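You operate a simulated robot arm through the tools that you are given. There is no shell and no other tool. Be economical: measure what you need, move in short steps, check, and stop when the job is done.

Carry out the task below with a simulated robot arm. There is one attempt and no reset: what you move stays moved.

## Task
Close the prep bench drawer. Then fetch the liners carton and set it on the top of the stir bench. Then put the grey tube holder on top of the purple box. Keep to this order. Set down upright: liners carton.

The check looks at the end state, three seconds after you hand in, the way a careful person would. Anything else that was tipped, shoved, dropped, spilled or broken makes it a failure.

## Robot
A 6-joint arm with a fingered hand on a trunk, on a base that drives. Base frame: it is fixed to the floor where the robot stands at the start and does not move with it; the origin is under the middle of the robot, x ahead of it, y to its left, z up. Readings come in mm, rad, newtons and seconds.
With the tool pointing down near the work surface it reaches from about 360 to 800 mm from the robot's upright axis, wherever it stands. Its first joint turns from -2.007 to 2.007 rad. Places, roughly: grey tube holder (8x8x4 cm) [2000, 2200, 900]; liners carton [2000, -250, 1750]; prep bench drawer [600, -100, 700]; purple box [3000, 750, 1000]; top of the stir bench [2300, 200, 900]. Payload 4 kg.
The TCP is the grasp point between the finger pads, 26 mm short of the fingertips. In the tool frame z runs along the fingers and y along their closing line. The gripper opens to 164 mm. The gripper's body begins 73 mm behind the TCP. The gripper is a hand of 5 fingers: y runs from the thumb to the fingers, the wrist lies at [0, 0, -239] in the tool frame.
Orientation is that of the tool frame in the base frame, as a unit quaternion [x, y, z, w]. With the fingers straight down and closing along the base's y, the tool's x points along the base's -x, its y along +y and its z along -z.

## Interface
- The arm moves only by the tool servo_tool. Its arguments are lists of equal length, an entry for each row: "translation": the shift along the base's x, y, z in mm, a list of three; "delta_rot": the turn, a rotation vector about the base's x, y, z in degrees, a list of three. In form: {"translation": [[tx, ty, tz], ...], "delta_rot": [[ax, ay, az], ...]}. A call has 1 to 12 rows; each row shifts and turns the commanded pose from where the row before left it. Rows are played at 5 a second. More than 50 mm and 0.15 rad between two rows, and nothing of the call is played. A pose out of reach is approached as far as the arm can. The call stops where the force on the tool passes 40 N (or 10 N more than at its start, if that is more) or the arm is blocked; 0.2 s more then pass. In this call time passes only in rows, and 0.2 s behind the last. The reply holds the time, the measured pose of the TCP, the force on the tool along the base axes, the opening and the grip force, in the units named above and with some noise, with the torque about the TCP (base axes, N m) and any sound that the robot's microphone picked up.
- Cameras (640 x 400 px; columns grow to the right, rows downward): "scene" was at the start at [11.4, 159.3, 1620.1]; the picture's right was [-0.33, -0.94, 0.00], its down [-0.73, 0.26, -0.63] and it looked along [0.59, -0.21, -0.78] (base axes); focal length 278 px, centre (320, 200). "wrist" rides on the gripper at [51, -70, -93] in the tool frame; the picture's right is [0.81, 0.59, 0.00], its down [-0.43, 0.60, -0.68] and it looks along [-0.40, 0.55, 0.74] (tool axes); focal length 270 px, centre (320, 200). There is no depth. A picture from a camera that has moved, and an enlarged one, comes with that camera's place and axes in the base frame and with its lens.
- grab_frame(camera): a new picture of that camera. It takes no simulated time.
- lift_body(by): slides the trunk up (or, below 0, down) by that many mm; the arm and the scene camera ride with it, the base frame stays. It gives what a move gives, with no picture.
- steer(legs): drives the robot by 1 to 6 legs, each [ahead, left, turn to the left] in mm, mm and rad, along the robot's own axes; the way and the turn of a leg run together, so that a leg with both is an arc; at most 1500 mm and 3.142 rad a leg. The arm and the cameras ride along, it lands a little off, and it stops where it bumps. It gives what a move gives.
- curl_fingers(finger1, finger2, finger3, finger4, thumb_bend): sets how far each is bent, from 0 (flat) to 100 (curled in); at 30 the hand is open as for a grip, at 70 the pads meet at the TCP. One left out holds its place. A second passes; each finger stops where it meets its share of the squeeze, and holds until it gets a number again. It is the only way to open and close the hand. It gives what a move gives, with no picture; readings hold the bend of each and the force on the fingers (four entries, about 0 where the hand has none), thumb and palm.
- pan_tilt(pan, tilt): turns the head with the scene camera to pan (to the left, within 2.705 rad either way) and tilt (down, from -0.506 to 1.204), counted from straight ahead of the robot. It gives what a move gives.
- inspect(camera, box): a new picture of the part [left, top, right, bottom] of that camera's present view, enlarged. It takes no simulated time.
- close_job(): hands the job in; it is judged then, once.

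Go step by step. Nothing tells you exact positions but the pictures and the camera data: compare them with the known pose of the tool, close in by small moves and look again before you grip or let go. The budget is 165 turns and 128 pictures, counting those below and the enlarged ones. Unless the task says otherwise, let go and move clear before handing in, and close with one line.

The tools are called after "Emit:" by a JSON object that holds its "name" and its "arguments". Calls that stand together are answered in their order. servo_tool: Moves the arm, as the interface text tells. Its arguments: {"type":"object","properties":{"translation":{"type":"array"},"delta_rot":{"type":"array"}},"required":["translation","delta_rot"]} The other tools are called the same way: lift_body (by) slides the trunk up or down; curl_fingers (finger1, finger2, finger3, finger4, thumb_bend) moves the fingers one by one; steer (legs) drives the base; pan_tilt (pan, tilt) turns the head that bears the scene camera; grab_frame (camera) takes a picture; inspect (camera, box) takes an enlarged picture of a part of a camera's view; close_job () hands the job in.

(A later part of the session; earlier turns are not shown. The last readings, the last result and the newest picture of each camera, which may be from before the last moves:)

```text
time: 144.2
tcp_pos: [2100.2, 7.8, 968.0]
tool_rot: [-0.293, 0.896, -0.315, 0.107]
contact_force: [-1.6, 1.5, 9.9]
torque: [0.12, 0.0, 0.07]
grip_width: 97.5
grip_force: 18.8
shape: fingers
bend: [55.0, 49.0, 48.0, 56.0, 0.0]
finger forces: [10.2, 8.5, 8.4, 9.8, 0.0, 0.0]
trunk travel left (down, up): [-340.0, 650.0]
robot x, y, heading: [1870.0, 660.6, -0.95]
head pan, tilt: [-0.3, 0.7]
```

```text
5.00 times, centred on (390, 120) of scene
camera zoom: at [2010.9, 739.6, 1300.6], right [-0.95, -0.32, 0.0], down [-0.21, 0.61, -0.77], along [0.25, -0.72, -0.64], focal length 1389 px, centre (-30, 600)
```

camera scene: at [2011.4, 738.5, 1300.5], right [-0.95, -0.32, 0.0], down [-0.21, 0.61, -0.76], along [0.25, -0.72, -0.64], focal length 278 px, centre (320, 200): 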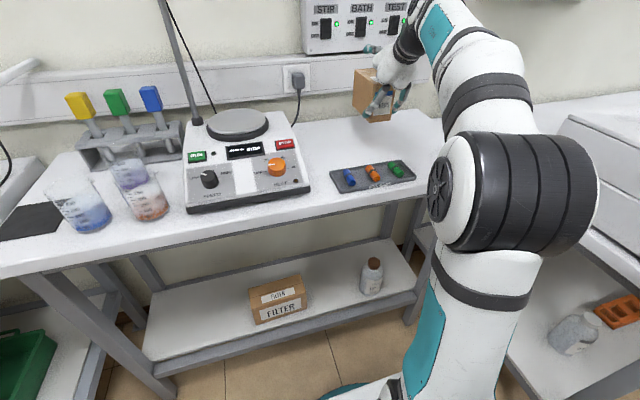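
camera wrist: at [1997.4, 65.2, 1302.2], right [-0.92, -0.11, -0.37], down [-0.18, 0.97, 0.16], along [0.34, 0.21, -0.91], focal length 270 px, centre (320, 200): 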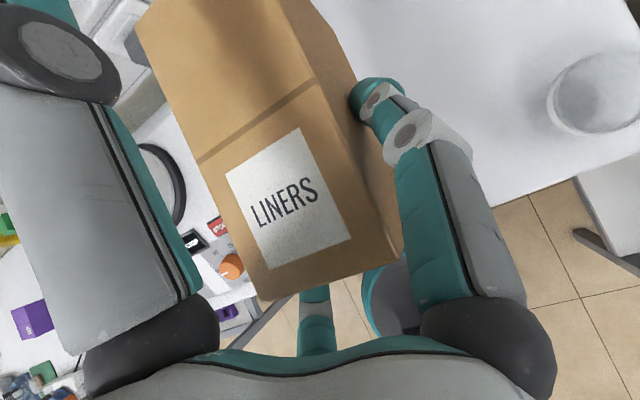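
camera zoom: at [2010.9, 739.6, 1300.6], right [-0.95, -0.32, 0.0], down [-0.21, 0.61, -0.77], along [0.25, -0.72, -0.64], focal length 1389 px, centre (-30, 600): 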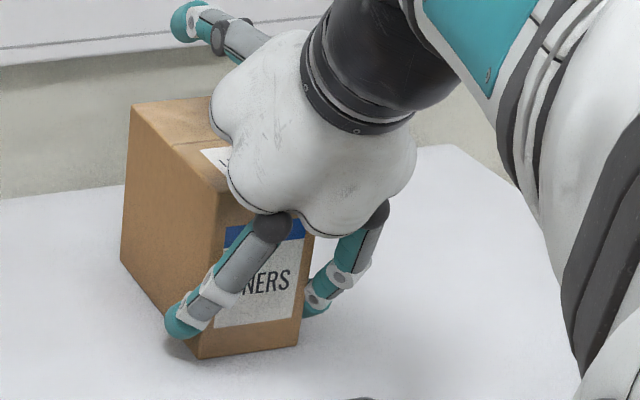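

The carton rests on the bench (10 N). I'll relax slightly upward and release, lower fingers first, then the side fingers together.

Emit:
{"name": "servo_tool", "arguments": {"translation": [[0, 0, 1.5]], "delta_rot": [[0, 0, 0]]}}

Emit:
{"name": "curl_fingers", "arguments": {"finger2": 38, "finger3": 38}}

Emit:
{"name": "curl_fingers", "arguments": {"finger1": 42, "finger4": 42, "finger2": 34, "finger3": 34}}

Emit:
{"name": "lift_body", "arguments": {"by": 60}}

Emit:
{"name": "grab_frame", "arguments": {"camera": "scene"}}

```text
time: 144.6
tcp_pos: [2100.0, 7.9, 967.3]
tool_rot: [-0.293, 0.896, -0.316, 0.106]
contact_force: [-2.1, 0.9, 8.9]
torque: [0.07, -0.01, 0.01]
grip_width: 97.4
grip_force: 18.4
shape: fingers
bend: [55.0, 49.0, 48.0, 56.0, 0.0]
finger forces: [10.3, 8.6, 8.5, 9.6, 0.0, 0.0]
trunk travel left (down, up): [-340.0, 650.0]
robot x, y, heading: [1870.2, 663.2, -0.944]
head pan, tilt: [-0.3, 0.7]
```

```text
time: 145.6
tcp_pos: [2100.9, 7.8, 967.0]
tool_rot: [-0.294, 0.896, -0.315, 0.105]
contact_force: [1.3, -3.6, 13.2]
torque: [-0.31, -0.27, -0.02]
grip_width: 98.4
grip_force: 10.2
shape: fingers
bend: [55.0, 38.0, 38.0, 56.0, 0.0]
finger forces: [10.5, 0.0, 0.1, 9.7, 0.1, 0.0]
trunk travel left (down, up): [-340.0, 650.0]
robot x, y, heading: [1868.1, 660.5, -0.942]
head pan, tilt: [-0.3, 0.7]
```

```text
time: 146.6
tcp_pos: [2100.6, 7.1, 967.9]
tool_rot: [-0.294, 0.896, -0.314, 0.105]
contact_force: [-1.0, 0.3, 5.4]
torque: [0.17, 0.22, 0.0]
grip_width: 104.2
grip_force: 3.6
shape: fingers
bend: [42.0, 35.0, 35.0, 42.0, 0.0]
finger forces: [0.0, 3.8, 2.5, 0.0, 0.0, 0.0]
trunk travel left (down, up): [-340.0, 650.0]
robot x, y, heading: [1871.0, 664.4, -0.942]
head pan, tilt: [-0.3, 0.7]
```

```text
time: 147.6
tcp_pos: [2101.5, 8.2, 1026.3]
tool_rot: [-0.294, 0.897, -0.314, 0.105]
contact_force: [0.7, 0.0, 0.4]
torque: [-0.03, 0.03, 0.01]
grip_width: 104.5
grip_force: 0.0
shape: fingers
bend: [42.0, 34.0, 34.0, 42.0, 0.0]
finger forces: [0.0, 0.0, 0.1, 0.0, 0.0, 0.0]
trunk travel left (down, up): [-400.0, 590.0]
robot x, y, heading: [1869.8, 662.1, -0.947]
head pan, tilt: [-0.3, 0.7]
```

```text
42 pictures are left
camera scene: at [2011.5, 738.5, 1360.4], right [-0.95, -0.32, 0.0], down [-0.21, 0.61, -0.76], along [0.25, -0.72, -0.64], focal length 278 px, centre (320, 200)
```

scene: 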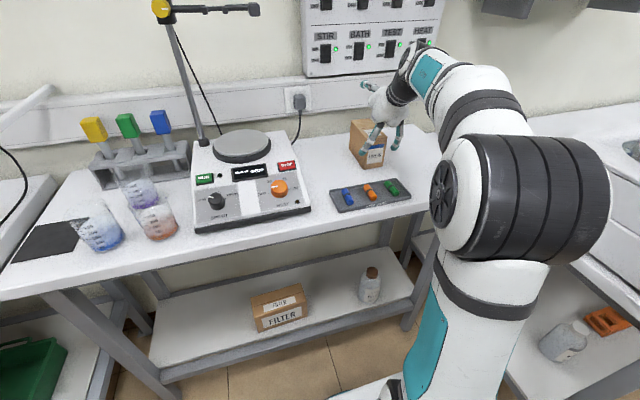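

The LINERS carton stands upright on the stir bench. I'll raise the hand, back off and point the tool straight down for the tube holder.

Emit:
{"name": "lift_body", "arguments": {"by": 220}}

Emit:
{"name": "steer", "arguments": {"legs": [[-450, 0, 0]]}}

Emit:
{"name": "servo_tool", "arguments": {"translation": [[-17, 24, 0], [-17, 24, 0], [-17, 24, 0], [-17, 24, 0], [-17, 24, 0]], "delta_rot": [[6.37, 4.5, 0], [6.37, 4.5, 0], [6.37, 4.5, 0], [6.37, 4.5, 0], [6.37, 4.5, 0]]}}

Emit:
{"name": "grab_frame", "arguments": {"camera": "scene"}}

Emit:
{"name": "pan_tilt", "arguments": {"pan": 1.6, "tilt": 0.5}}

Emit:
{"name": "grab_frame", "arguments": {"camera": "scene"}}

```text
time: 149.9
tcp_pos: [2100.5, 7.0, 1246.0]
tool_rot: [-0.294, 0.897, -0.313, 0.106]
contact_force: [-0.4, -0.4, -0.2]
torque: [0.02, -0.02, 0.01]
grip_width: 104.0
grip_force: 0.0
shape: fingers
bend: [42.0, 34.0, 34.0, 42.0, 0.0]
finger forces: [0.1, 0.0, 0.0, 0.0, 0.0, 0.0]
trunk travel left (down, up): [-620.0, 370.0]
robot x, y, heading: [1872.8, 659.9, -0.94]
head pan, tilt: [-0.3, 0.7]
```

```text
time: 152.6
tcp_pos: [1839.2, 366.4, 1248.8]
tool_rot: [-0.293, 0.897, -0.314, 0.106]
contact_force: [-0.2, 0.4, 0.4]
torque: [0.01, 0.01, -0.02]
grip_width: 104.1
grip_force: 0.1
shape: fingers
bend: [42.0, 34.0, 34.0, 42.0, 0.0]
finger forces: [0.0, 0.0, 0.0, 0.1, 0.0, 0.0]
trunk travel left (down, up): [-620.0, 370.0]
robot x, y, heading: [1610.2, 1020.3, -0.951]
head pan, tilt: [-0.3, 0.7]
```

```text
time: 153.8
tcp_pos: [1730.2, 472.5, 1210.0]
tool_rot: [-0.308, 0.941, -0.073, 0.123]
contact_force: [-0.2, 0.1, 0.1]
torque: [0.05, -0.01, -0.02]
grip_width: 104.5
grip_force: 0.0
shape: fingers
bend: [42.0, 34.0, 34.0, 42.0, 0.0]
finger forces: [0.1, 0.0, 0.0, 0.1, 0.1, 0.0]
out of reach, approached as far as the arm can: row 1, 2, 3, 4, 5
trunk travel left (down, up): [-620.0, 370.0]
robot x, y, heading: [1611.2, 1019.8, -0.948]
head pan, tilt: [-0.3, 0.7]
```

```text
41 pictures are left
camera scene: at [1752.9, 1096.0, 1580.4], right [-0.95, -0.32, 0.0], down [-0.2, 0.61, -0.76], along [0.24, -0.72, -0.64], focal length 278 px, centre (320, 200)
```

scene: 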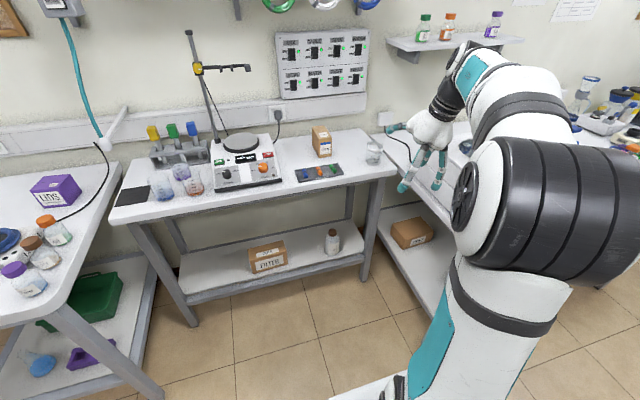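

```text
time: 155.7
tcp_pos: [1729.7, 471.7, 1211.8]
tool_rot: [-0.308, 0.94, -0.074, 0.123]
contact_force: [0.0, 0.2, 0.7]
torque: [0.03, 0.01, 0.0]
grip_width: 104.1
grip_force: 0.2
shape: fingers
bend: [42.0, 34.0, 34.0, 42.0, 0.0]
finger forces: [0.1, 0.1, 0.0, 0.0, 0.0, 0.0]
trunk travel left (down, up): [-620.0, 370.0]
robot x, y, heading: [1611.9, 1024.4, -0.947]
head pan, tilt: [1.6, 0.499]
```

```text
40 pictures are left
camera scene: at [1798.1, 1232.1, 1598.1], right [0.61, -0.79, 0.0], down [-0.38, -0.29, -0.88], along [0.7, 0.53, -0.48], focal length 278 px, centre (320, 200)
```

scene: 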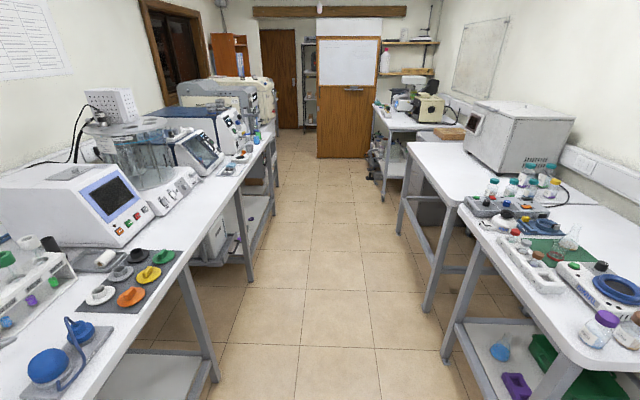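

The purple "LIDS" box is on the bench to the left of the stir bench. The tube holder should be on the left-hand bench, so I'll look there.

Emit:
{"name": "pan_tilt", "arguments": {"pan": 2.2, "tilt": 0.6}}

Emit:
{"name": "grab_frame", "arguments": {"camera": "scene"}}

```text
time: 156.7
tcp_pos: [1729.6, 471.8, 1211.8]
tool_rot: [-0.308, 0.941, -0.074, 0.123]
contact_force: [0.2, 0.4, 0.8]
torque: [0.01, -0.01, 0.01]
grip_width: 104.4
grip_force: 0.1
shape: fingers
bend: [42.0, 34.0, 34.0, 42.0, 0.0]
finger forces: [0.1, 0.0, 0.0, 0.1, 0.0, 0.1]
trunk travel left (down, up): [-620.0, 370.0]
robot x, y, heading: [1609.5, 1022.5, -0.943]
head pan, tilt: [2.201, 0.6]
```

```text
39 pictures are left
camera scene: at [1753.4, 1260.7, 1589.1], right [0.95, -0.31, 0.0], down [-0.18, -0.54, -0.83], along [0.26, 0.78, -0.56], focal length 278 px, centre (320, 200)
```

scene: 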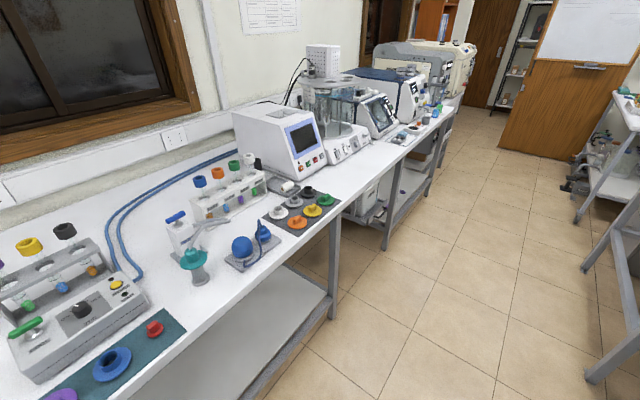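

I'll zoom in on the area around the expected tube-holder position.

Emit:
{"name": "inspect", "arguments": {"camera": "scene", "box": [180, 140, 360, 270]}}

Emit:
{"name": "inspect", "arguments": {"camera": "scene", "box": [0, 210, 180, 330]}}

```text
3.08 times, centred on (270, 205) of scene
camera zoom: at [1753.4, 1260.7, 1589.1], right [0.95, -0.31, 0.0], down [-0.18, -0.54, -0.83], along [0.26, 0.78, -0.56], focal length 855 px, centre (474, 185)
```

zoom: 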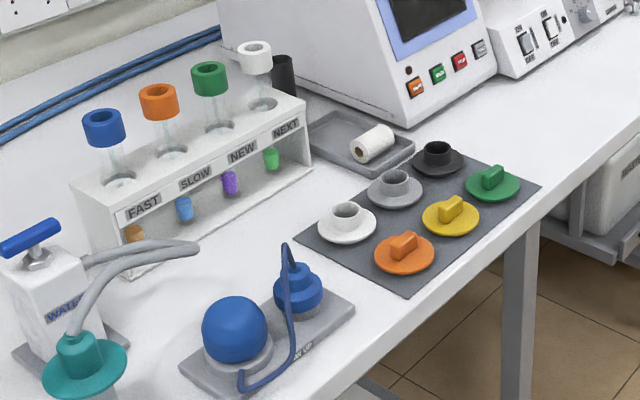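

```text
3.33 times, centred on (90, 270) of scene
camera zoom: at [1753.4, 1260.7, 1589.1], right [0.95, -0.31, 0.0], down [-0.18, -0.54, -0.83], along [0.26, 0.78, -0.56], focal length 926 px, centre (1087, -33)
```

zoom: 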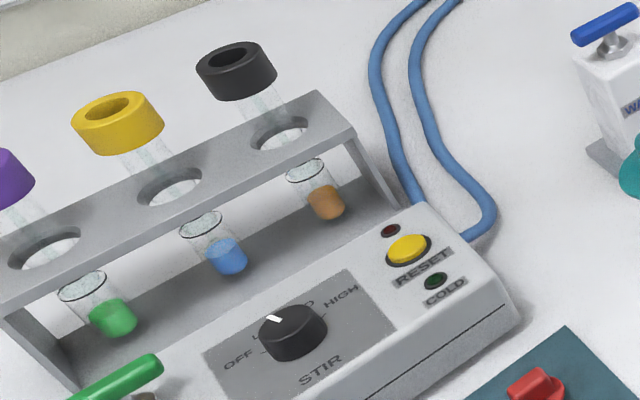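

The grey tube holder is the grey flanged disc with a collar on the dark mat at about (1950, 2227). I'll sidestep along the aisle and turn around to face that bench.

Emit:
{"name": "steer", "arguments": {"legs": [[0, 850, 0], [0, 0, -1.575], [0, 0, -1.57]]}}

Emit:
{"name": "pan_tilt", "arguments": {"pan": -0.3, "tilt": 0.8}}

Emit:
{"name": "grab_frame", "arguments": {"camera": "scene"}}

```text
time: 168.9
tcp_pos: [2177.2, 2071.9, 1211.1]
tool_rot: [0.939, 0.311, -0.123, -0.073]
contact_force: [0.4, 0.1, -0.4]
torque: [-0.02, 0.02, -0.01]
grip_width: 104.2
grip_force: 0.0
shape: fingers
bend: [42.0, 34.0, 34.0, 42.0, 0.0]
finger forces: [0.0, 0.0, 0.0, 0.1, 0.1, 0.0]
trunk travel left (down, up): [-620.0, 370.0]
robot x, y, heading: [2298.1, 1523.5, 2.206]
head pan, tilt: [2.201, 0.6]
```

```text
time: 171.2
tcp_pos: [2176.2, 2071.5, 1211.0]
tool_rot: [0.939, 0.312, -0.123, -0.073]
contact_force: [0.7, -0.2, -0.6]
torque: [0.04, -0.01, 0.0]
grip_width: 104.5
grip_force: 0.0
shape: fingers
bend: [42.0, 34.0, 34.0, 42.0, 0.0]
finger forces: [0.1, 0.0, 0.0, 0.0, 0.0, 0.0]
trunk travel left (down, up): [-620.0, 370.0]
robot x, y, heading: [2305.3, 1525.8, 2.206]
head pan, tilt: [-0.3, 0.799]
```

```text
36 pictures are left
camera scene: at [2158.9, 1441.5, 1572.2], right [0.95, 0.33, 0.0], down [0.23, -0.68, -0.7], along [-0.23, 0.66, -0.72], focal length 278 px, centre (320, 200)
```

scene: 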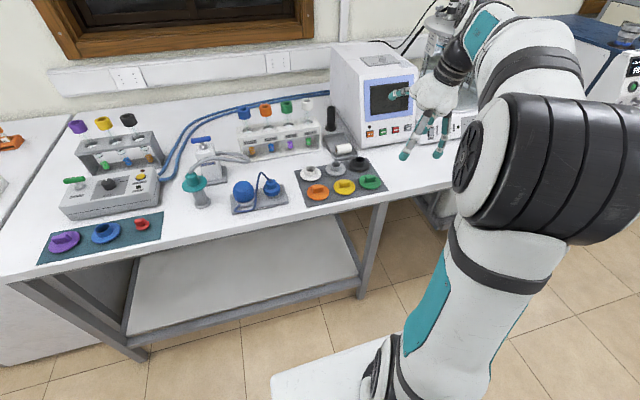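

The grey holder is at roughly (2004, 2130) in the current view. I'll straighten the tool to vertical and move above it, then measure with the wrist camera.

Emit:
{"name": "servo_tool", "arguments": {"translation": [[-34, 12, 0], [-34, 12, 0], [-34, 12, 0], [-34, 12, 0], [-34, 12, 0]], "delta_rot": [[-1.75, -8, 0], [-1.75, -8, 0], [0, 0, 0], [0, 0, 0], [0, 0, 0]]}}

Emit:
{"name": "curl_fingers", "arguments": {"finger1": 45, "finger2": 45, "finger3": 45, "finger4": 45, "thumb_bend": 45}}

Emit:
{"name": "grab_frame", "arguments": {"camera": "wrist"}}

Emit:
{"name": "grab_frame", "arguments": {"camera": "scene"}}

```text
time: 172.3
tcp_pos: [2010.7, 2122.0, 1173.9]
tool_rot: [0.939, 0.312, -0.139, -0.037]
contact_force: [0.5, 0.9, -0.1]
torque: [-0.01, 0.01, 0.04]
grip_width: 104.4
grip_force: 0.1
shape: fingers
bend: [42.0, 34.0, 34.0, 42.0, 0.0]
finger forces: [0.0, 0.0, 0.0, 0.0, 0.0, 0.1]
out of reach, approached as far as the arm can: row 1, 2, 5
trunk travel left (down, up): [-620.0, 370.0]
robot x, y, heading: [2298.3, 1526.3, 2.202]
head pan, tilt: [-0.3, 0.799]
```

```text
time: 173.3
tcp_pos: [2012.5, 2120.4, 1175.4]
tool_rot: [0.939, 0.311, -0.138, -0.038]
contact_force: [0.4, -0.4, 0.2]
torque: [0.01, -0.01, 0.03]
grip_width: 55.2
grip_force: 0.1
shape: fingers
bend: [45.0, 45.0, 45.0, 45.0, 45.0]
finger forces: [0.1, 0.0, 0.1, 0.0, 0.1, 0.0]
trunk travel left (down, up): [-620.0, 370.0]
robot x, y, heading: [2299.2, 1521.0, 2.198]
head pan, tilt: [-0.3, 0.799]
```

```text
35 pictures are left
camera wrist: at [2036.4, 2207.4, 1263.5], right [0.96, 0.01, -0.28], down [0.2, -0.73, 0.66], along [-0.2, -0.69, -0.7], focal length 270 px, centre (320, 200)
```

wrist: 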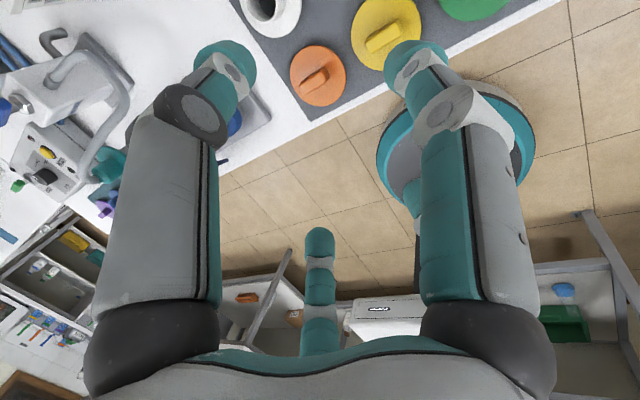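

```text
34 pictures are left
camera scene: at [2158.8, 1441.6, 1572.2], right [0.95, 0.33, 0.0], down [0.23, -0.68, -0.7], along [-0.23, 0.66, -0.72], focal length 278 px, centre (320, 200)
```

scene: 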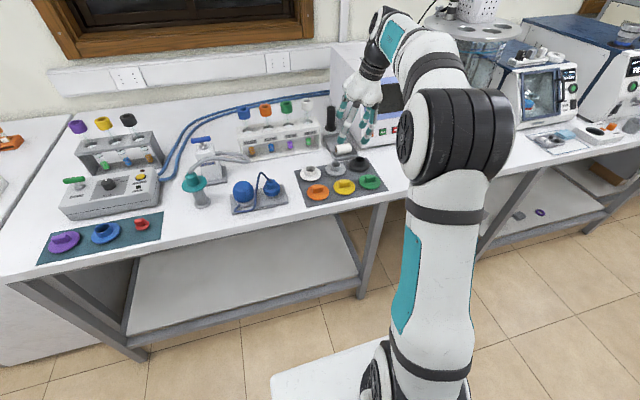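

Triangulating the orange stopper gives z≈912, consistent with a bench at about 895. The tool still leans 16° because of the arm branch, so I'll shift the base left and ahead, then straighten.

Emit:
{"name": "steer", "arguments": {"legs": [[60, 120, 0]]}}

Emit:
{"name": "servo_tool", "arguments": {"translation": [[30, 4, 0], [30, 4, 0], [30, 4, 0], [20, 4, 0]], "delta_rot": [[0, 0, 0], [0, 0, 0], [0.4, -8.2, 0], [0.4, -8.2, 0]]}}

Emit:
{"name": "inspect", "arguments": {"camera": "scene", "box": [240, 60, 480, 220]}}

Emit:
{"name": "grab_frame", "arguments": {"camera": "wrist"}}

```text
time: 174.6
tcp_pos: [1880.0, 2098.9, 1174.6]
tool_rot: [0.939, 0.311, -0.139, -0.038]
contact_force: [-0.2, 0.3, -0.4]
torque: [-0.01, -0.02, 0.0]
grip_width: 55.3
grip_force: 0.1
shape: fingers
bend: [45.0, 45.0, 45.0, 45.0, 45.0]
finger forces: [0.1, 0.1, 0.0, 0.0, 0.0, 0.0]
trunk travel left (down, up): [-620.0, 370.0]
robot x, y, heading: [2171.2, 1503.0, 2.204]
head pan, tilt: [-0.3, 0.799]
```

```text
time: 175.6
tcp_pos: [1993.6, 2104.0, 1154.2]
tool_rot: [0.94, 0.311, -0.136, -0.028]
contact_force: [-1.3, 0.2, 0.5]
torque: [0.01, -0.01, 0.01]
grip_width: 55.0
grip_force: 0.1
shape: fingers
bend: [45.0, 45.0, 45.0, 45.0, 45.0]
finger forces: [0.0, 0.0, 0.0, 0.0, 0.0, 0.0]
out of reach, approached as far as the arm can: row 3, 4
trunk travel left (down, up): [-620.0, 370.0]
robot x, y, heading: [2170.4, 1503.1, 2.204]
head pan, tilt: [-0.3, 0.799]
```

```text
2.50 times, centred on (360, 140) of scene
camera zoom: at [2028.5, 1419.7, 1572.2], right [0.95, 0.33, 0.0], down [0.23, -0.68, -0.7], along [-0.23, 0.66, -0.72], focal length 694 px, centre (220, 350)
```

zoom: 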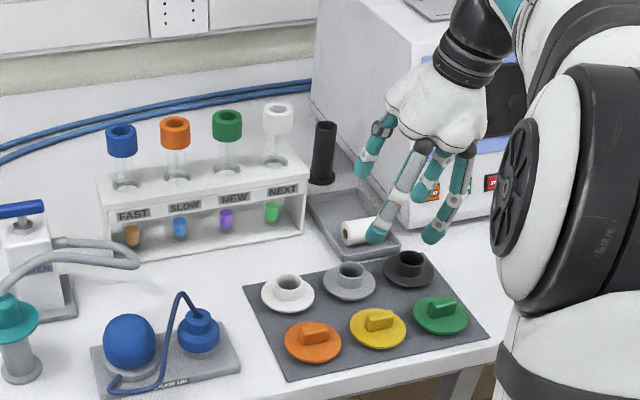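

```text
32 pictures are left
camera wrist: at [2017.1, 2192.2, 1240.5], right [0.96, 0.01, -0.27], down [0.2, -0.71, 0.67], along [-0.19, -0.7, -0.69], focal length 270 px, centre (320, 200)
```

wrist: 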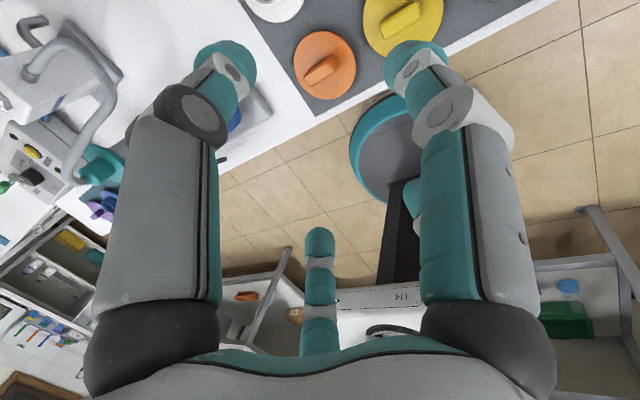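

The lean won't correct at this hand yaw. Since the collar is round, I'll rotate the hand −90° about vertical, back to its original wrist attitude, and then straighten.

Emit:
{"name": "servo_tool", "arguments": {"translation": [[0, 0, 0], [0, 0, 0], [0, 0, 0], [0, 0, 0], [0, 0, 0], [0, 0, 0], [0, 0, 0], [0, 0, 0], [0, 0, 0], [0, 0, 0], [0, 0, 0]], "delta_rot": [[0, 0, -8.2], [0, 0, -8.2], [0, 0, -8.2], [0, 0, -8.2], [0, 0, -8.2], [0, 0, -8.2], [0, 0, -8.2], [0, 0, -8.2], [0, 0, -8.2], [0, 0, -8.2], [0, 0, -8.2]]}}

```text
time: 178.0
tcp_pos: [2067.4, 2096.2, 1101.3]
tool_rot: [0.878, -0.429, -0.179, -0.115]
contact_force: [0.5, -0.1, -0.3]
torque: [-0.02, 0.03, -0.01]
grip_width: 55.0
grip_force: 0.1
shape: fingers
bend: [45.0, 45.0, 45.0, 45.0, 45.0]
finger forces: [0.1, 0.1, 0.1, 0.0, 0.1, 0.1]
out of reach, approached as far as the arm can: row 4, 5, 6, 7, 8, 9, 10, 11
trunk travel left (down, up): [-620.0, 370.0]
robot x, y, heading: [2167.8, 1501.0, 2.199]
head pan, tilt: [-0.3, 0.799]
```

Now I'll straighten the remaining lean here and raise slightly.

Emit:
{"name": "servo_tool", "arguments": {"translation": [[0, 0, 8], [0, 0, 8], [0, 0, 8]], "delta_rot": [[-7, -4.2, 0], [-7, -4.2, 0], [-7, -4.2, 0]]}}

```text
time: 178.8
tcp_pos: [2097.4, 2083.2, 1085.1]
tool_rot: [0.891, -0.434, -0.126, 0.034]
contact_force: [-0.6, -0.7, -0.1]
torque: [-0.01, 0.0, 0.02]
grip_width: 55.0
grip_force: 0.0
shape: fingers
bend: [45.0, 45.0, 45.0, 45.0, 45.0]
finger forces: [0.0, 0.1, 0.0, 0.1, 0.0, 0.1]
out of reach, approached as far as the arm can: row 1, 2, 3
trunk travel left (down, up): [-620.0, 370.0]
robot x, y, heading: [2171.3, 1502.2, 2.205]
head pan, tilt: [-0.3, 0.799]
```

The vertical attitude is only available when the hand is near or left of the robot's centreline. I'll raise, swing the hand left in front of the robot, and straighten there.

Emit:
{"name": "lift_body", "arguments": {"by": 120}}

Emit:
{"name": "servo_tool", "arguments": {"translation": [[-32, -23, 0], [-32, -23, 0], [-32, -23, 0], [-32, -23, 0], [-32, -23, 0], [-32, -23, 0], [-32, -23, 0], [-32, -23, 0]], "delta_rot": [[0, 0, 0], [0, 0, 0], [0, 0, 0], [0, 0, 0], [0, 0, 0], [0, 0, 0], [0, 0, 0], [0, 0, 0]]}}

Emit:
{"name": "servo_tool", "arguments": {"translation": [[0, 0, 0], [0, 0, 0]], "delta_rot": [[-1.4, -7.3, 0], [-1.4, -7.3, 0]]}}

```text
time: 180.3
tcp_pos: [2096.5, 2083.6, 1203.9]
tool_rot: [0.892, -0.434, -0.127, 0.034]
contact_force: [-0.2, -1.6, 0.0]
torque: [-0.01, -0.03, 0.01]
grip_width: 55.0
grip_force: 0.0
shape: fingers
bend: [45.0, 45.0, 45.0, 45.0, 45.0]
finger forces: [0.0, 0.1, 0.1, 0.0, 0.1, 0.0]
trunk travel left (down, up): [-740.0, 250.0]
robot x, y, heading: [2172.0, 1503.2, 2.205]
head pan, tilt: [-0.3, 0.799]
```

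```text
time: 182.1
tcp_pos: [1849.2, 1903.4, 1190.6]
tool_rot: [0.89, -0.432, -0.138, 0.046]
contact_force: [0.2, 0.4, 0.6]
torque: [0.0, -0.02, 0.02]
grip_width: 55.1
grip_force: 0.0
shape: fingers
bend: [45.0, 45.0, 45.0, 45.0, 45.0]
finger forces: [0.1, 0.1, 0.1, 0.0, 0.0, 0.0]
out of reach, approached as far as the arm can: row 6, 7, 8
trunk travel left (down, up): [-740.0, 250.0]
robot x, y, heading: [2168.4, 1500.4, 2.205]
head pan, tilt: [-0.3, 0.799]
```

```text
time: 182.7
tcp_pos: [1850.1, 1903.0, 1190.6]
tool_rot: [0.89, -0.432, -0.139, 0.047]
contact_force: [0.4, 0.2, 0.3]
torque: [-0.01, 0.0, 0.03]
grip_width: 54.7
grip_force: 0.1
shape: fingers
bend: [45.0, 45.0, 45.0, 45.0, 45.0]
finger forces: [0.0, 0.0, 0.0, 0.0, 0.0, 0.0]
out of reach, approached as far as the arm can: row 1, 2
trunk travel left (down, up): [-740.0, 250.0]
robot x, y, heading: [2169.3, 1502.2, 2.202]
head pan, tilt: [-0.3, 0.799]
```

The forearm rises too steeply here for a vertical tool. I'll raise the trunk while lowering the arm relative to it, then straighten.

Emit:
{"name": "lift_body", "arguments": {"by": 170}}

Emit:
{"name": "servo_tool", "arguments": {"translation": [[0, 0, -30], [0, 0, -30], [0, 0, -30], [0, 0, -30], [0, 0, -30], [0, 0, -10], [0, 0, 0]], "delta_rot": [[0, 0, 0], [0, 0, 0], [0, 0, 0], [0, 0, 0], [-1, -5.5, 0], [-1, -5.5, 0], [-1, -5.5, 0]]}}

```text
time: 184.7
tcp_pos: [1849.4, 1902.7, 1361.3]
tool_rot: [0.89, -0.432, -0.139, 0.047]
contact_force: [0.5, -0.3, -0.1]
torque: [0.0, 0.01, 0.01]
grip_width: 54.8
grip_force: 0.1
shape: fingers
bend: [45.0, 45.0, 45.0, 45.0, 45.0]
finger forces: [0.0, 0.0, 0.0, 0.0, 0.0, 0.1]
trunk travel left (down, up): [-910.0, 80.0]
robot x, y, heading: [2165.2, 1498.9, 2.204]
head pan, tilt: [-0.3, 0.799]
```

```text
time: 186.3
tcp_pos: [1856.9, 1897.2, 1177.7]
tool_rot: [0.896, -0.434, -0.074, 0.048]
contact_force: [0.2, -0.5, 0.2]
torque: [0.03, -0.01, 0.04]
grip_width: 55.0
grip_force: 0.2
shape: fingers
bend: [45.0, 45.0, 45.0, 45.0, 45.0]
finger forces: [0.1, 0.0, 0.0, 0.0, 0.0, 0.1]
out of reach, approached as far as the arm can: row 5, 6, 7
trunk travel left (down, up): [-910.0, 80.0]
robot x, y, heading: [2170.1, 1504.5, 2.209]
head pan, tilt: [-0.3, 0.799]
```

The lean is down to 10°. I'll continue the same way, a bit further out.

Emit:
{"name": "lift_body", "arguments": {"by": 75}}

Emit:
{"name": "servo_tool", "arguments": {"translation": [[-9, 13, -30], [-9, 13, -30], [-9, 13, -30], [0, 0, 0], [0, 0, 0]], "delta_rot": [[0, 0, 0], [0, 0, 0], [0.4, -3.3, 0], [0.4, -3.3, 0], [0.4, -3.3, 0]]}}

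Emit:
{"name": "grab_frame", "arguments": {"camera": "scene"}}

```text
time: 187.4
tcp_pos: [1857.0, 1899.3, 1253.3]
tool_rot: [0.896, -0.434, -0.074, 0.049]
contact_force: [-0.2, 0.0, 0.4]
torque: [0.03, -0.01, -0.02]
grip_width: 54.6
grip_force: 0.1
shape: fingers
bend: [45.0, 45.0, 45.0, 45.0, 45.0]
finger forces: [0.1, 0.0, 0.1, 0.0, 0.0, 0.0]
trunk travel left (down, up): [-985.0, 5.0]
robot x, y, heading: [2166.7, 1502.6, 2.203]
head pan, tilt: [-0.3, 0.799]
```

```text
time: 188.6
tcp_pos: [1833.2, 1935.3, 1157.5]
tool_rot: [0.897, -0.435, -0.058, 0.042]
contact_force: [0.4, 0.2, -0.4]
torque: [-0.01, 0.02, 0.0]
grip_width: 55.0
grip_force: 0.0
shape: fingers
bend: [45.0, 45.0, 45.0, 45.0, 45.0]
finger forces: [0.0, 0.0, 0.0, 0.0, 0.0, 0.0]
out of reach, approached as far as the arm can: row 3, 4, 5
trunk travel left (down, up): [-985.0, 5.0]
robot x, y, heading: [2170.2, 1504.1, 2.208]
head pan, tilt: [-0.3, 0.799]
```

```text
31 pictures are left
camera scene: at [2027.5, 1420.3, 1937.1], right [0.95, 0.33, 0.0], down [0.23, -0.68, -0.7], along [-0.23, 0.66, -0.72], focal length 278 px, centre (320, 200)
```

scene: 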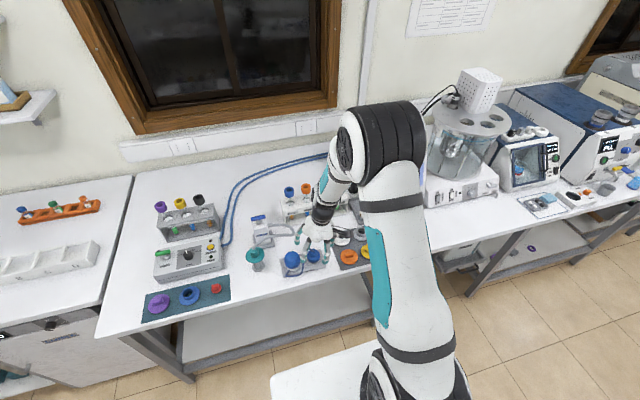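

I had misread the yellow disc; the grey holder is at about (1951, 2227). A constant small lean of the hand is harmless, so I'll keep the arm pose fixed and position it by driving, with trunk for height.

Emit:
{"name": "steer", "arguments": {"legs": [[130, -268, 0]]}}

Emit:
{"name": "curl_fingers", "arguments": {"finger1": 53, "finger2": 53, "finger3": 53, "finger4": 53, "thumb_bend": 53}}

Emit:
{"name": "lift_body", "arguments": {"by": -100}}

Emit:
{"name": "grab_frame", "arguments": {"camera": "wrist"}}

Emit:
{"name": "grab_frame", "arguments": {"camera": "scene"}}

```text
time: 190.6
tcp_pos: [1973.1, 2200.1, 1159.2]
tool_rot: [0.897, -0.436, -0.06, 0.041]
contact_force: [-0.1, -0.2, -0.6]
torque: [-0.01, 0.01, -0.01]
grip_width: 55.1
grip_force: 0.1
shape: fingers
bend: [45.0, 45.0, 45.0, 45.0, 45.0]
finger forces: [0.1, 0.0, 0.0, 0.0, 0.0, 0.0]
trunk travel left (down, up): [-985.0, 5.0]
robot x, y, heading: [2305.1, 1766.7, 2.204]
head pan, tilt: [-0.3, 0.799]
```

```text
time: 191.6
tcp_pos: [1972.6, 2199.7, 1159.5]
tool_rot: [0.897, -0.436, -0.059, 0.041]
contact_force: [0.2, 0.3, 0.0]
torque: [0.01, 0.02, 0.02]
grip_width: 35.2
grip_force: 0.1
shape: fingers
bend: [53.0, 53.0, 53.0, 53.0, 53.0]
finger forces: [0.0, 0.1, 0.0, 0.0, 0.0, 0.0]
trunk travel left (down, up): [-985.0, 5.0]
robot x, y, heading: [2307.9, 1765.0, 2.203]
head pan, tilt: [-0.3, 0.799]
```

```text
time: 192.9
tcp_pos: [1971.8, 2199.8, 1058.0]
tool_rot: [0.897, -0.436, -0.06, 0.041]
contact_force: [-0.3, -0.3, -0.6]
torque: [0.01, 0.02, 0.02]
grip_width: 35.1
grip_force: 0.0
shape: fingers
bend: [53.0, 53.0, 53.0, 53.0, 53.0]
finger forces: [0.0, 0.1, 0.1, 0.0, 0.1, 0.0]
trunk travel left (down, up): [-885.0, 105.0]
robot x, y, heading: [2305.4, 1765.8, 2.204]
head pan, tilt: [-0.3, 0.799]
```

```text
30 pictures are left
camera wrist: at [2069.4, 2203.2, 1139.5], right [0.04, -1.0, 0.02], down [-0.63, -0.01, 0.78], along [-0.77, -0.04, -0.63], focal length 270 px, centre (320, 200)
```

wrist: 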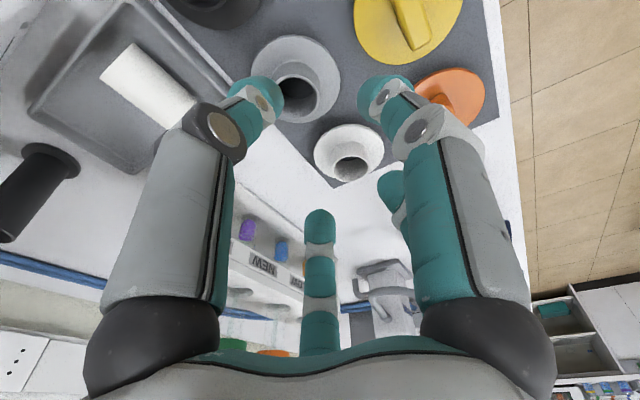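

```text
29 pictures are left
camera scene: at [2166.3, 1683.4, 1837.2], right [0.95, 0.32, 0.0], down [0.23, -0.68, -0.7], along [-0.23, 0.66, -0.72], focal length 278 px, centre (320, 200)
```

scene: 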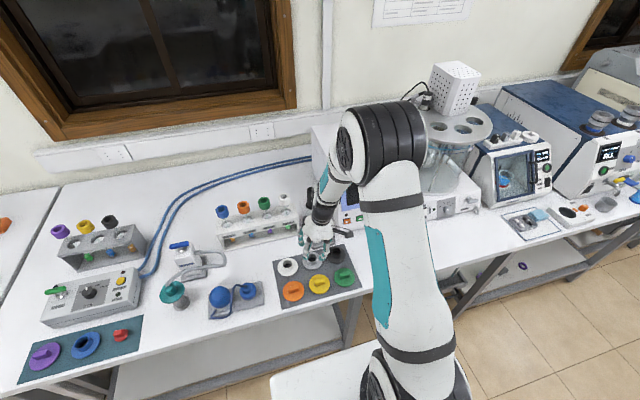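

The grey holder is clearly visible beside the fingers. I'll zoom in to measure its collar centre relative to the TCP.

Emit:
{"name": "inspect", "arguments": {"camera": "wrist", "box": [230, 10, 410, 200]}}

Emit:
{"name": "inspect", "arguments": {"camera": "scene", "box": [250, 200, 370, 310]}}

```text
2.11 times, centred on (320, 105) of wrist
camera zoom: at [2069.4, 2203.2, 1139.5], right [0.04, -1.0, 0.02], down [-0.63, -0.01, 0.78], along [-0.77, -0.04, -0.63], focal length 569 px, centre (320, 400)
```

zoom: 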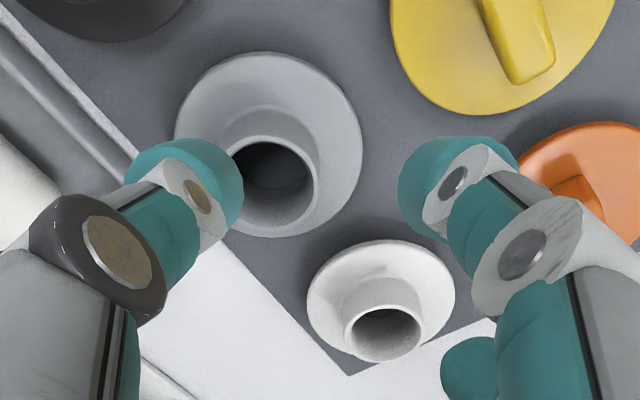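

```text
3.64 times, centred on (310, 255) of scene
camera zoom: at [2166.3, 1683.4, 1837.2], right [0.95, 0.32, 0.0], down [0.23, -0.68, -0.7], along [-0.23, 0.66, -0.72], focal length 1010 px, centre (356, 0)
```

zoom: 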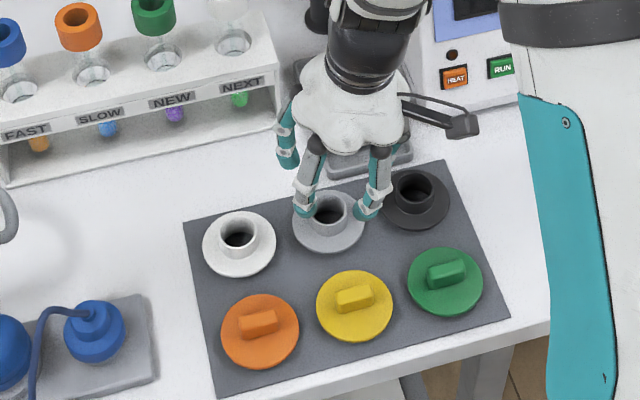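

Both cameras agree the collar centre is at (1952, 2214), rim z≈937. I'll shift the hand there and descend most of the way.

Emit:
{"name": "servo_tool", "arguments": {"translation": [[-10, 7, 0], [-10, 7, 0]], "delta_rot": [[0, 0, 0], [0, 0, 0]]}}

Emit:
{"name": "lift_body", "arguments": {"by": -75}}

Emit:
{"name": "inspect", "arguments": {"camera": "scene", "box": [250, 180, 370, 290]}}

Emit:
{"name": "grab_frame", "arguments": {"camera": "wrist"}}

```text
time: 193.6
tcp_pos: [1952.0, 2213.3, 1058.8]
tool_rot: [0.897, -0.435, -0.063, 0.044]
contact_force: [0.0, -0.1, -0.3]
torque: [0.0, -0.05, -0.04]
grip_width: 35.2
grip_force: 0.1
shape: fingers
bend: [53.0, 53.0, 53.0, 53.0, 53.0]
finger forces: [0.1, 0.0, 0.0, 0.0, 0.0, 0.0]
trunk travel left (down, up): [-885.0, 105.0]
robot x, y, heading: [2305.8, 1766.8, 2.205]
head pan, tilt: [-0.3, 0.799]
```

```text
time: 194.7
tcp_pos: [1952.2, 2212.5, 983.9]
tool_rot: [0.897, -0.436, -0.063, 0.044]
contact_force: [0.3, 0.0, 0.6]
torque: [0.02, 0.05, 0.0]
grip_width: 35.5
grip_force: 0.0
shape: fingers
bend: [53.0, 53.0, 53.0, 53.0, 53.0]
finger forces: [0.0, 0.0, 0.1, 0.1, 0.1, 0.0]
trunk travel left (down, up): [-810.0, 180.0]
robot x, y, heading: [2306.4, 1764.8, 2.203]
head pan, tilt: [-0.3, 0.799]
```

```text
3.64 times, centred on (310, 235) of scene
camera zoom: at [2166.3, 1683.4, 1762.2], right [0.95, 0.32, 0.0], down [0.23, -0.68, -0.7], along [-0.23, 0.66, -0.72], focal length 1010 px, centre (356, 73)
```

zoom: 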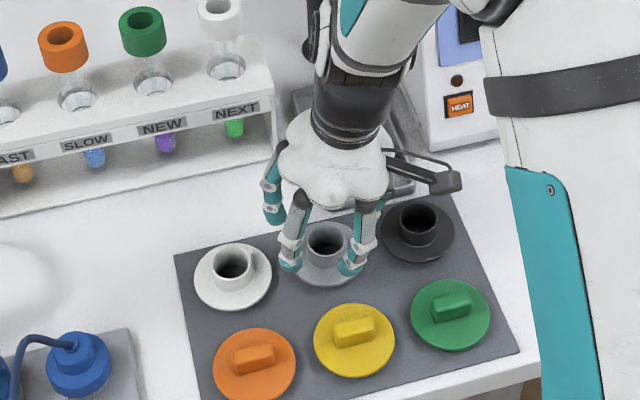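

```text
25 pictures are left
camera wrist: at [2050.8, 2217.3, 1063.3], right [0.04, -1.0, 0.02], down [-0.62, -0.01, 0.78], along [-0.78, -0.04, -0.62], focal length 270 px, centre (320, 200)
```

wrist: 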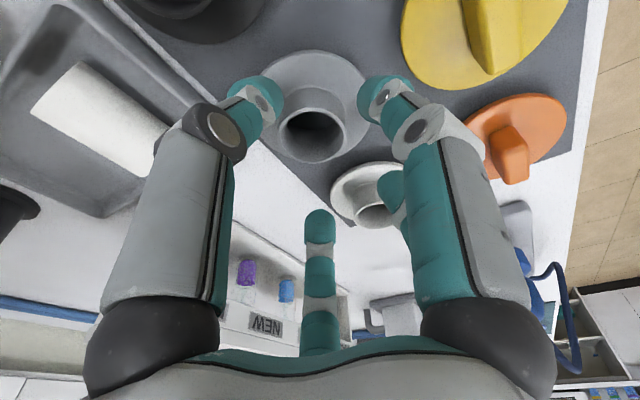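

The collar lies centred between the fingers. I'll shift 3 mm and descend to the collar height.

Emit:
{"name": "servo_tool", "arguments": {"translation": [[3, 2, 0]], "delta_rot": [[0, 0, 0]]}}

Emit:
{"name": "lift_body", "arguments": {"by": -45}}

Emit:
{"name": "grab_frame", "arguments": {"camera": "wrist"}}

Emit:
{"name": "inspect", "arguments": {"camera": "scene", "box": [270, 170, 370, 260]}}

```text
time: 195.1
tcp_pos: [1954.7, 2215.4, 985.0]
tool_rot: [0.897, -0.436, -0.063, 0.044]
contact_force: [0.3, -0.2, -0.3]
torque: [0.01, -0.01, 0.02]
grip_width: 35.2
grip_force: 0.1
shape: fingers
bend: [53.0, 53.0, 53.0, 53.0, 53.0]
finger forces: [0.0, 0.0, 0.0, 0.0, 0.0, 0.0]
trunk travel left (down, up): [-810.0, 180.0]
robot x, y, heading: [2308.5, 1766.2, 2.198]
head pan, tilt: [-0.3, 0.799]
```

```text
time: 196.1
tcp_pos: [1955.6, 2217.1, 944.5]
tool_rot: [0.897, -0.436, -0.067, 0.041]
contact_force: [4.5, -2.5, 14.4]
torque: [0.19, -0.59, -0.17]
grip_width: 35.1
grip_force: 8.2
shape: fingers
bend: [53.0, 52.0, 53.0, 53.0, 53.0]
finger forces: [0.4, 1.6, 0.0, 0.4, 14.0, 0.0]
trunk travel left (down, up): [-765.0, 225.0]
robot x, y, heading: [2309.4, 1767.2, 2.2]
head pan, tilt: [-0.3, 0.799]
stopped: the force on the tool passed its limit at 43 N (the readings are from after the stop); the commanded pose is now the measured one
```

```text
24 pictures are left
camera wrist: at [2054.2, 2220.5, 1022.9], right [0.04, -1.0, 0.01], down [-0.62, -0.02, 0.78], along [-0.78, -0.04, -0.62], focal length 270 px, centre (320, 200)
```

wrist: 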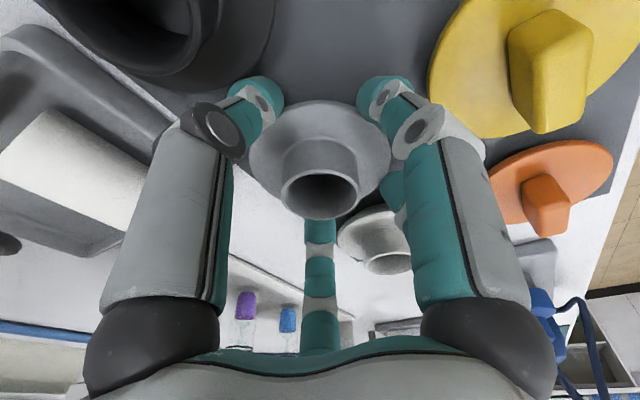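

```text
4.44 times, centred on (320, 215) of scene
camera zoom: at [2167.9, 1681.7, 1717.7], right [0.95, 0.32, 0.0], down [0.23, -0.68, -0.7], along [-0.23, 0.66, -0.72], focal length 1235 px, centre (320, 133)
```

zoom: 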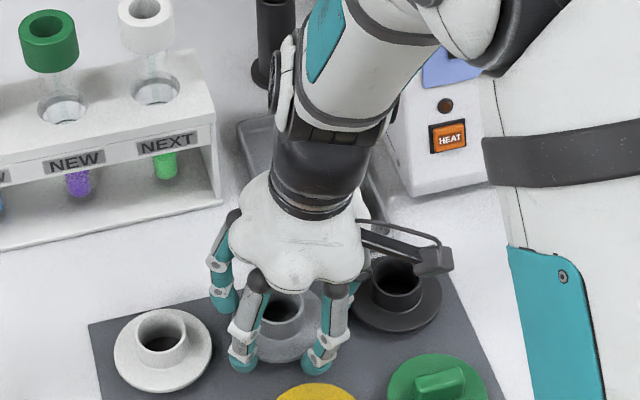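

The thumb touched the flange because of the 8° lean. I'll lift off and reduce the lean by raising the trunk and lowering the arm relative to it.

Emit:
{"name": "lift_body", "arguments": {"by": 220}}

Emit:
{"name": "servo_tool", "arguments": {"translation": [[0, 0, -25], [0, 0, -25], [0, 0, -25], [0, 0, -25], [0, 0, -15], [0, 0, -5], [0, 0, 0]], "delta_rot": [[0, 0, 0], [0, 0, 0], [0, 0, 0], [0.2, -2.2, 0], [0.2, -2.2, 0], [0.2, -2.2, 0], [0.2, -2.2, 0]]}}

Emit:
{"name": "grab_frame", "arguments": {"camera": "wrist"}}

```text
time: 198.4
tcp_pos: [1955.0, 2216.5, 1161.5]
tool_rot: [0.897, -0.435, -0.064, 0.042]
contact_force: [-0.4, 0.6, -0.2]
torque: [-0.01, -0.01, 0.02]
grip_width: 35.0
grip_force: 0.0
shape: fingers
bend: [53.0, 53.0, 53.0, 53.0, 53.0]
finger forces: [0.0, 0.1, 0.1, 0.0, 0.1, 0.0]
trunk travel left (down, up): [-985.0, 5.0]
robot x, y, heading: [2307.5, 1769.5, 2.202]
head pan, tilt: [-0.3, 0.799]
```

```text
time: 200.0
tcp_pos: [1959.5, 2214.2, 1042.4]
tool_rot: [0.898, -0.436, -0.043, 0.032]
contact_force: [-0.9, 0.2, 0.3]
torque: [0.01, 0.04, 0.01]
grip_width: 35.4
grip_force: 0.1
shape: fingers
bend: [53.0, 53.0, 53.0, 53.0, 53.0]
finger forces: [0.0, 0.0, 0.0, 0.0, 0.0, 0.0]
out of reach, approached as far as the arm can: row 5, 6
trunk travel left (down, up): [-985.0, 5.0]
robot x, y, heading: [2309.9, 1764.8, 2.197]
head pan, tilt: [-0.3, 0.799]
```

```text
22 pictures are left
camera wrist: at [2054.0, 2217.5, 1127.1], right [0.04, -1.0, 0.01], down [-0.66, -0.01, 0.75], along [-0.75, -0.04, -0.66], focal length 270 px, centre (320, 200)
```

wrist: 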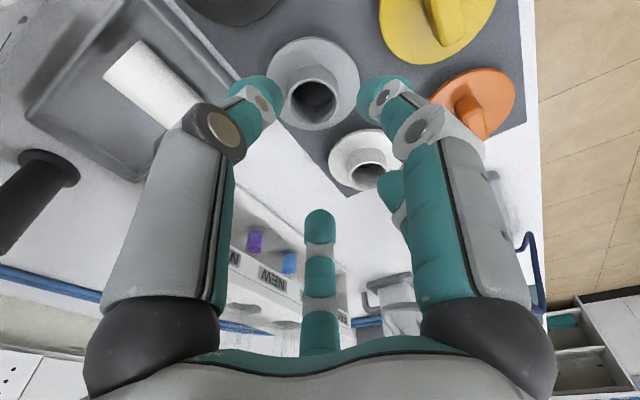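

Lean is down to 6° and still improving. Continuing a little more.

Emit:
{"name": "servo_tool", "arguments": {"translation": [[0, 0, -12], [0, 0, -12], [-1, 0, -12], [-2, 0, -10], [-2, 0, 0], [0, 0, 0]], "delta_rot": [[0.3, -1.2, 0], [0.3, -1.2, 0], [0.2, -1.2, 0], [0.2, -1.2, 0], [0.2, -1, 0], [0, -1, 0]]}}

Emit:
{"name": "grab_frame", "arguments": {"camera": "wrist"}}

```text
time: 201.4
tcp_pos: [1981.2, 2181.7, 975.9]
tool_rot: [0.899, -0.437, -0.027, 0.022]
contact_force: [0.0, 0.9, 0.1]
torque: [-0.01, -0.01, 0.03]
grip_width: 35.3
grip_force: 0.1
shape: fingers
bend: [53.0, 53.0, 53.0, 53.0, 53.0]
finger forces: [0.0, 0.0, 0.1, 0.0, 0.0, 0.0]
out of reach, approached as far as the arm can: row 1, 2, 3, 4, 6
trunk travel left (down, up): [-985.0, 5.0]
robot x, y, heading: [2309.4, 1762.5, 2.201]
head pan, tilt: [-0.3, 0.799]
```

```text
21 pictures are left
camera wrist: at [2071.3, 2185.3, 1064.9], right [0.04, -1.0, 0.01], down [-0.69, -0.02, 0.72], along [-0.72, -0.04, -0.69], focal length 270 px, centre (320, 200)
```

wrist: 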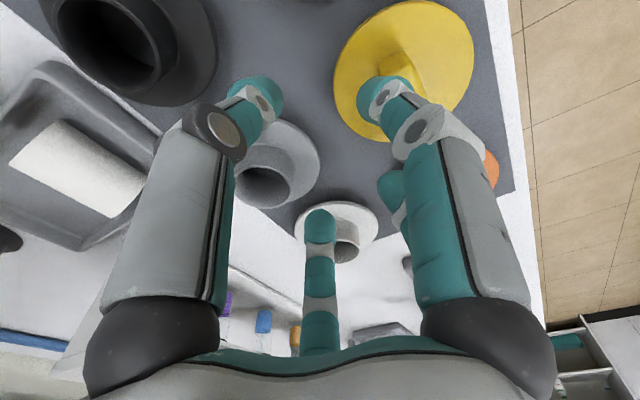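

Lean is now only 4°, though the TCP drifted ~42 mm toward the robot. I'll drive forward 42 mm to bring it back over the collar.

Emit:
{"name": "steer", "arguments": {"legs": [[42, 1, 0]]}}

Emit:
{"name": "grab_frame", "arguments": {"camera": "wrist"}}

```text
time: 202.3
tcp_pos: [1954.1, 2216.5, 976.4]
tool_rot: [0.899, -0.438, -0.026, 0.023]
contact_force: [0.1, 0.1, 0.2]
torque: [-0.05, -0.01, -0.01]
grip_width: 35.1
grip_force: 0.0
shape: fingers
bend: [53.0, 53.0, 53.0, 53.0, 53.0]
finger forces: [0.0, 0.0, 0.0, 0.0, 0.0, 0.0]
trunk travel left (down, up): [-985.0, 5.0]
robot x, y, heading: [2281.5, 1798.2, 2.2]
head pan, tilt: [-0.3, 0.799]
```

```text
20 pictures are left
camera wrist: at [2044.4, 2220.0, 1064.3], right [0.04, -1.0, 0.02], down [-0.69, -0.02, 0.72], along [-0.72, -0.04, -0.69], focal length 270 px, centre (320, 200)
```

wrist: 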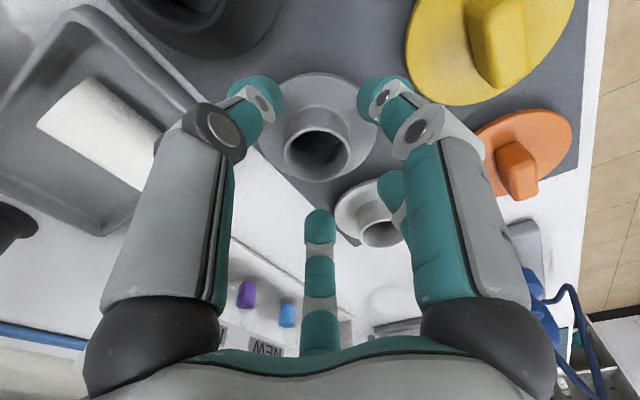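

Centred now. I'll descend 31 mm and close all digits on the collar.

Emit:
{"name": "lift_body", "arguments": {"by": -31}}

Emit:
{"name": "curl_fingers", "arguments": {"finger1": 72, "finger2": 72, "finger3": 72, "finger4": 72, "thumb_bend": 72}}

Emit:
{"name": "grab_frame", "arguments": {"camera": "wrist"}}

```text
time: 203.0
tcp_pos: [1955.4, 2214.7, 946.7]
tool_rot: [0.899, -0.437, -0.027, 0.022]
contact_force: [-1.8, 1.2, 3.1]
torque: [0.18, 0.14, 0.05]
grip_width: 35.2
grip_force: 2.3
shape: fingers
bend: [53.0, 53.0, 52.0, 52.0, 53.0]
finger forces: [0.0, 0.0, 0.5, 3.3, 0.1, 0.1]
trunk travel left (down, up): [-954.0, 36.0]
robot x, y, heading: [2283.3, 1800.0, 2.2]
head pan, tilt: [-0.3, 0.799]
```

```text
time: 204.0
tcp_pos: [1955.5, 2215.3, 946.8]
tool_rot: [0.899, -0.437, -0.027, 0.023]
contact_force: [7.1, 3.4, 13.9]
torque: [0.4, 0.06, -0.19]
grip_width: 23.8
grip_force: 30.0
shape: fingers
bend: [62.0, 59.0, 53.0, 55.0, 59.0]
finger forces: [9.4, 8.0, 13.3, 11.0, 18.2, 0.0]
trunk travel left (down, up): [-954.0, 36.0]
robot x, y, heading: [2282.2, 1799.2, 2.201]
head pan, tilt: [-0.3, 0.799]
```

```text
19 pictures are left
camera wrist: at [2046.4, 2218.9, 1034.6], right [0.04, -1.0, 0.01], down [-0.69, -0.02, 0.73], along [-0.72, -0.04, -0.69], focal length 270 px, centre (320, 200)
```

wrist: 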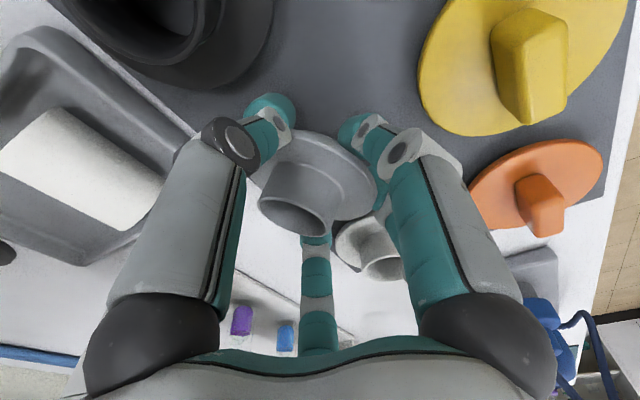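

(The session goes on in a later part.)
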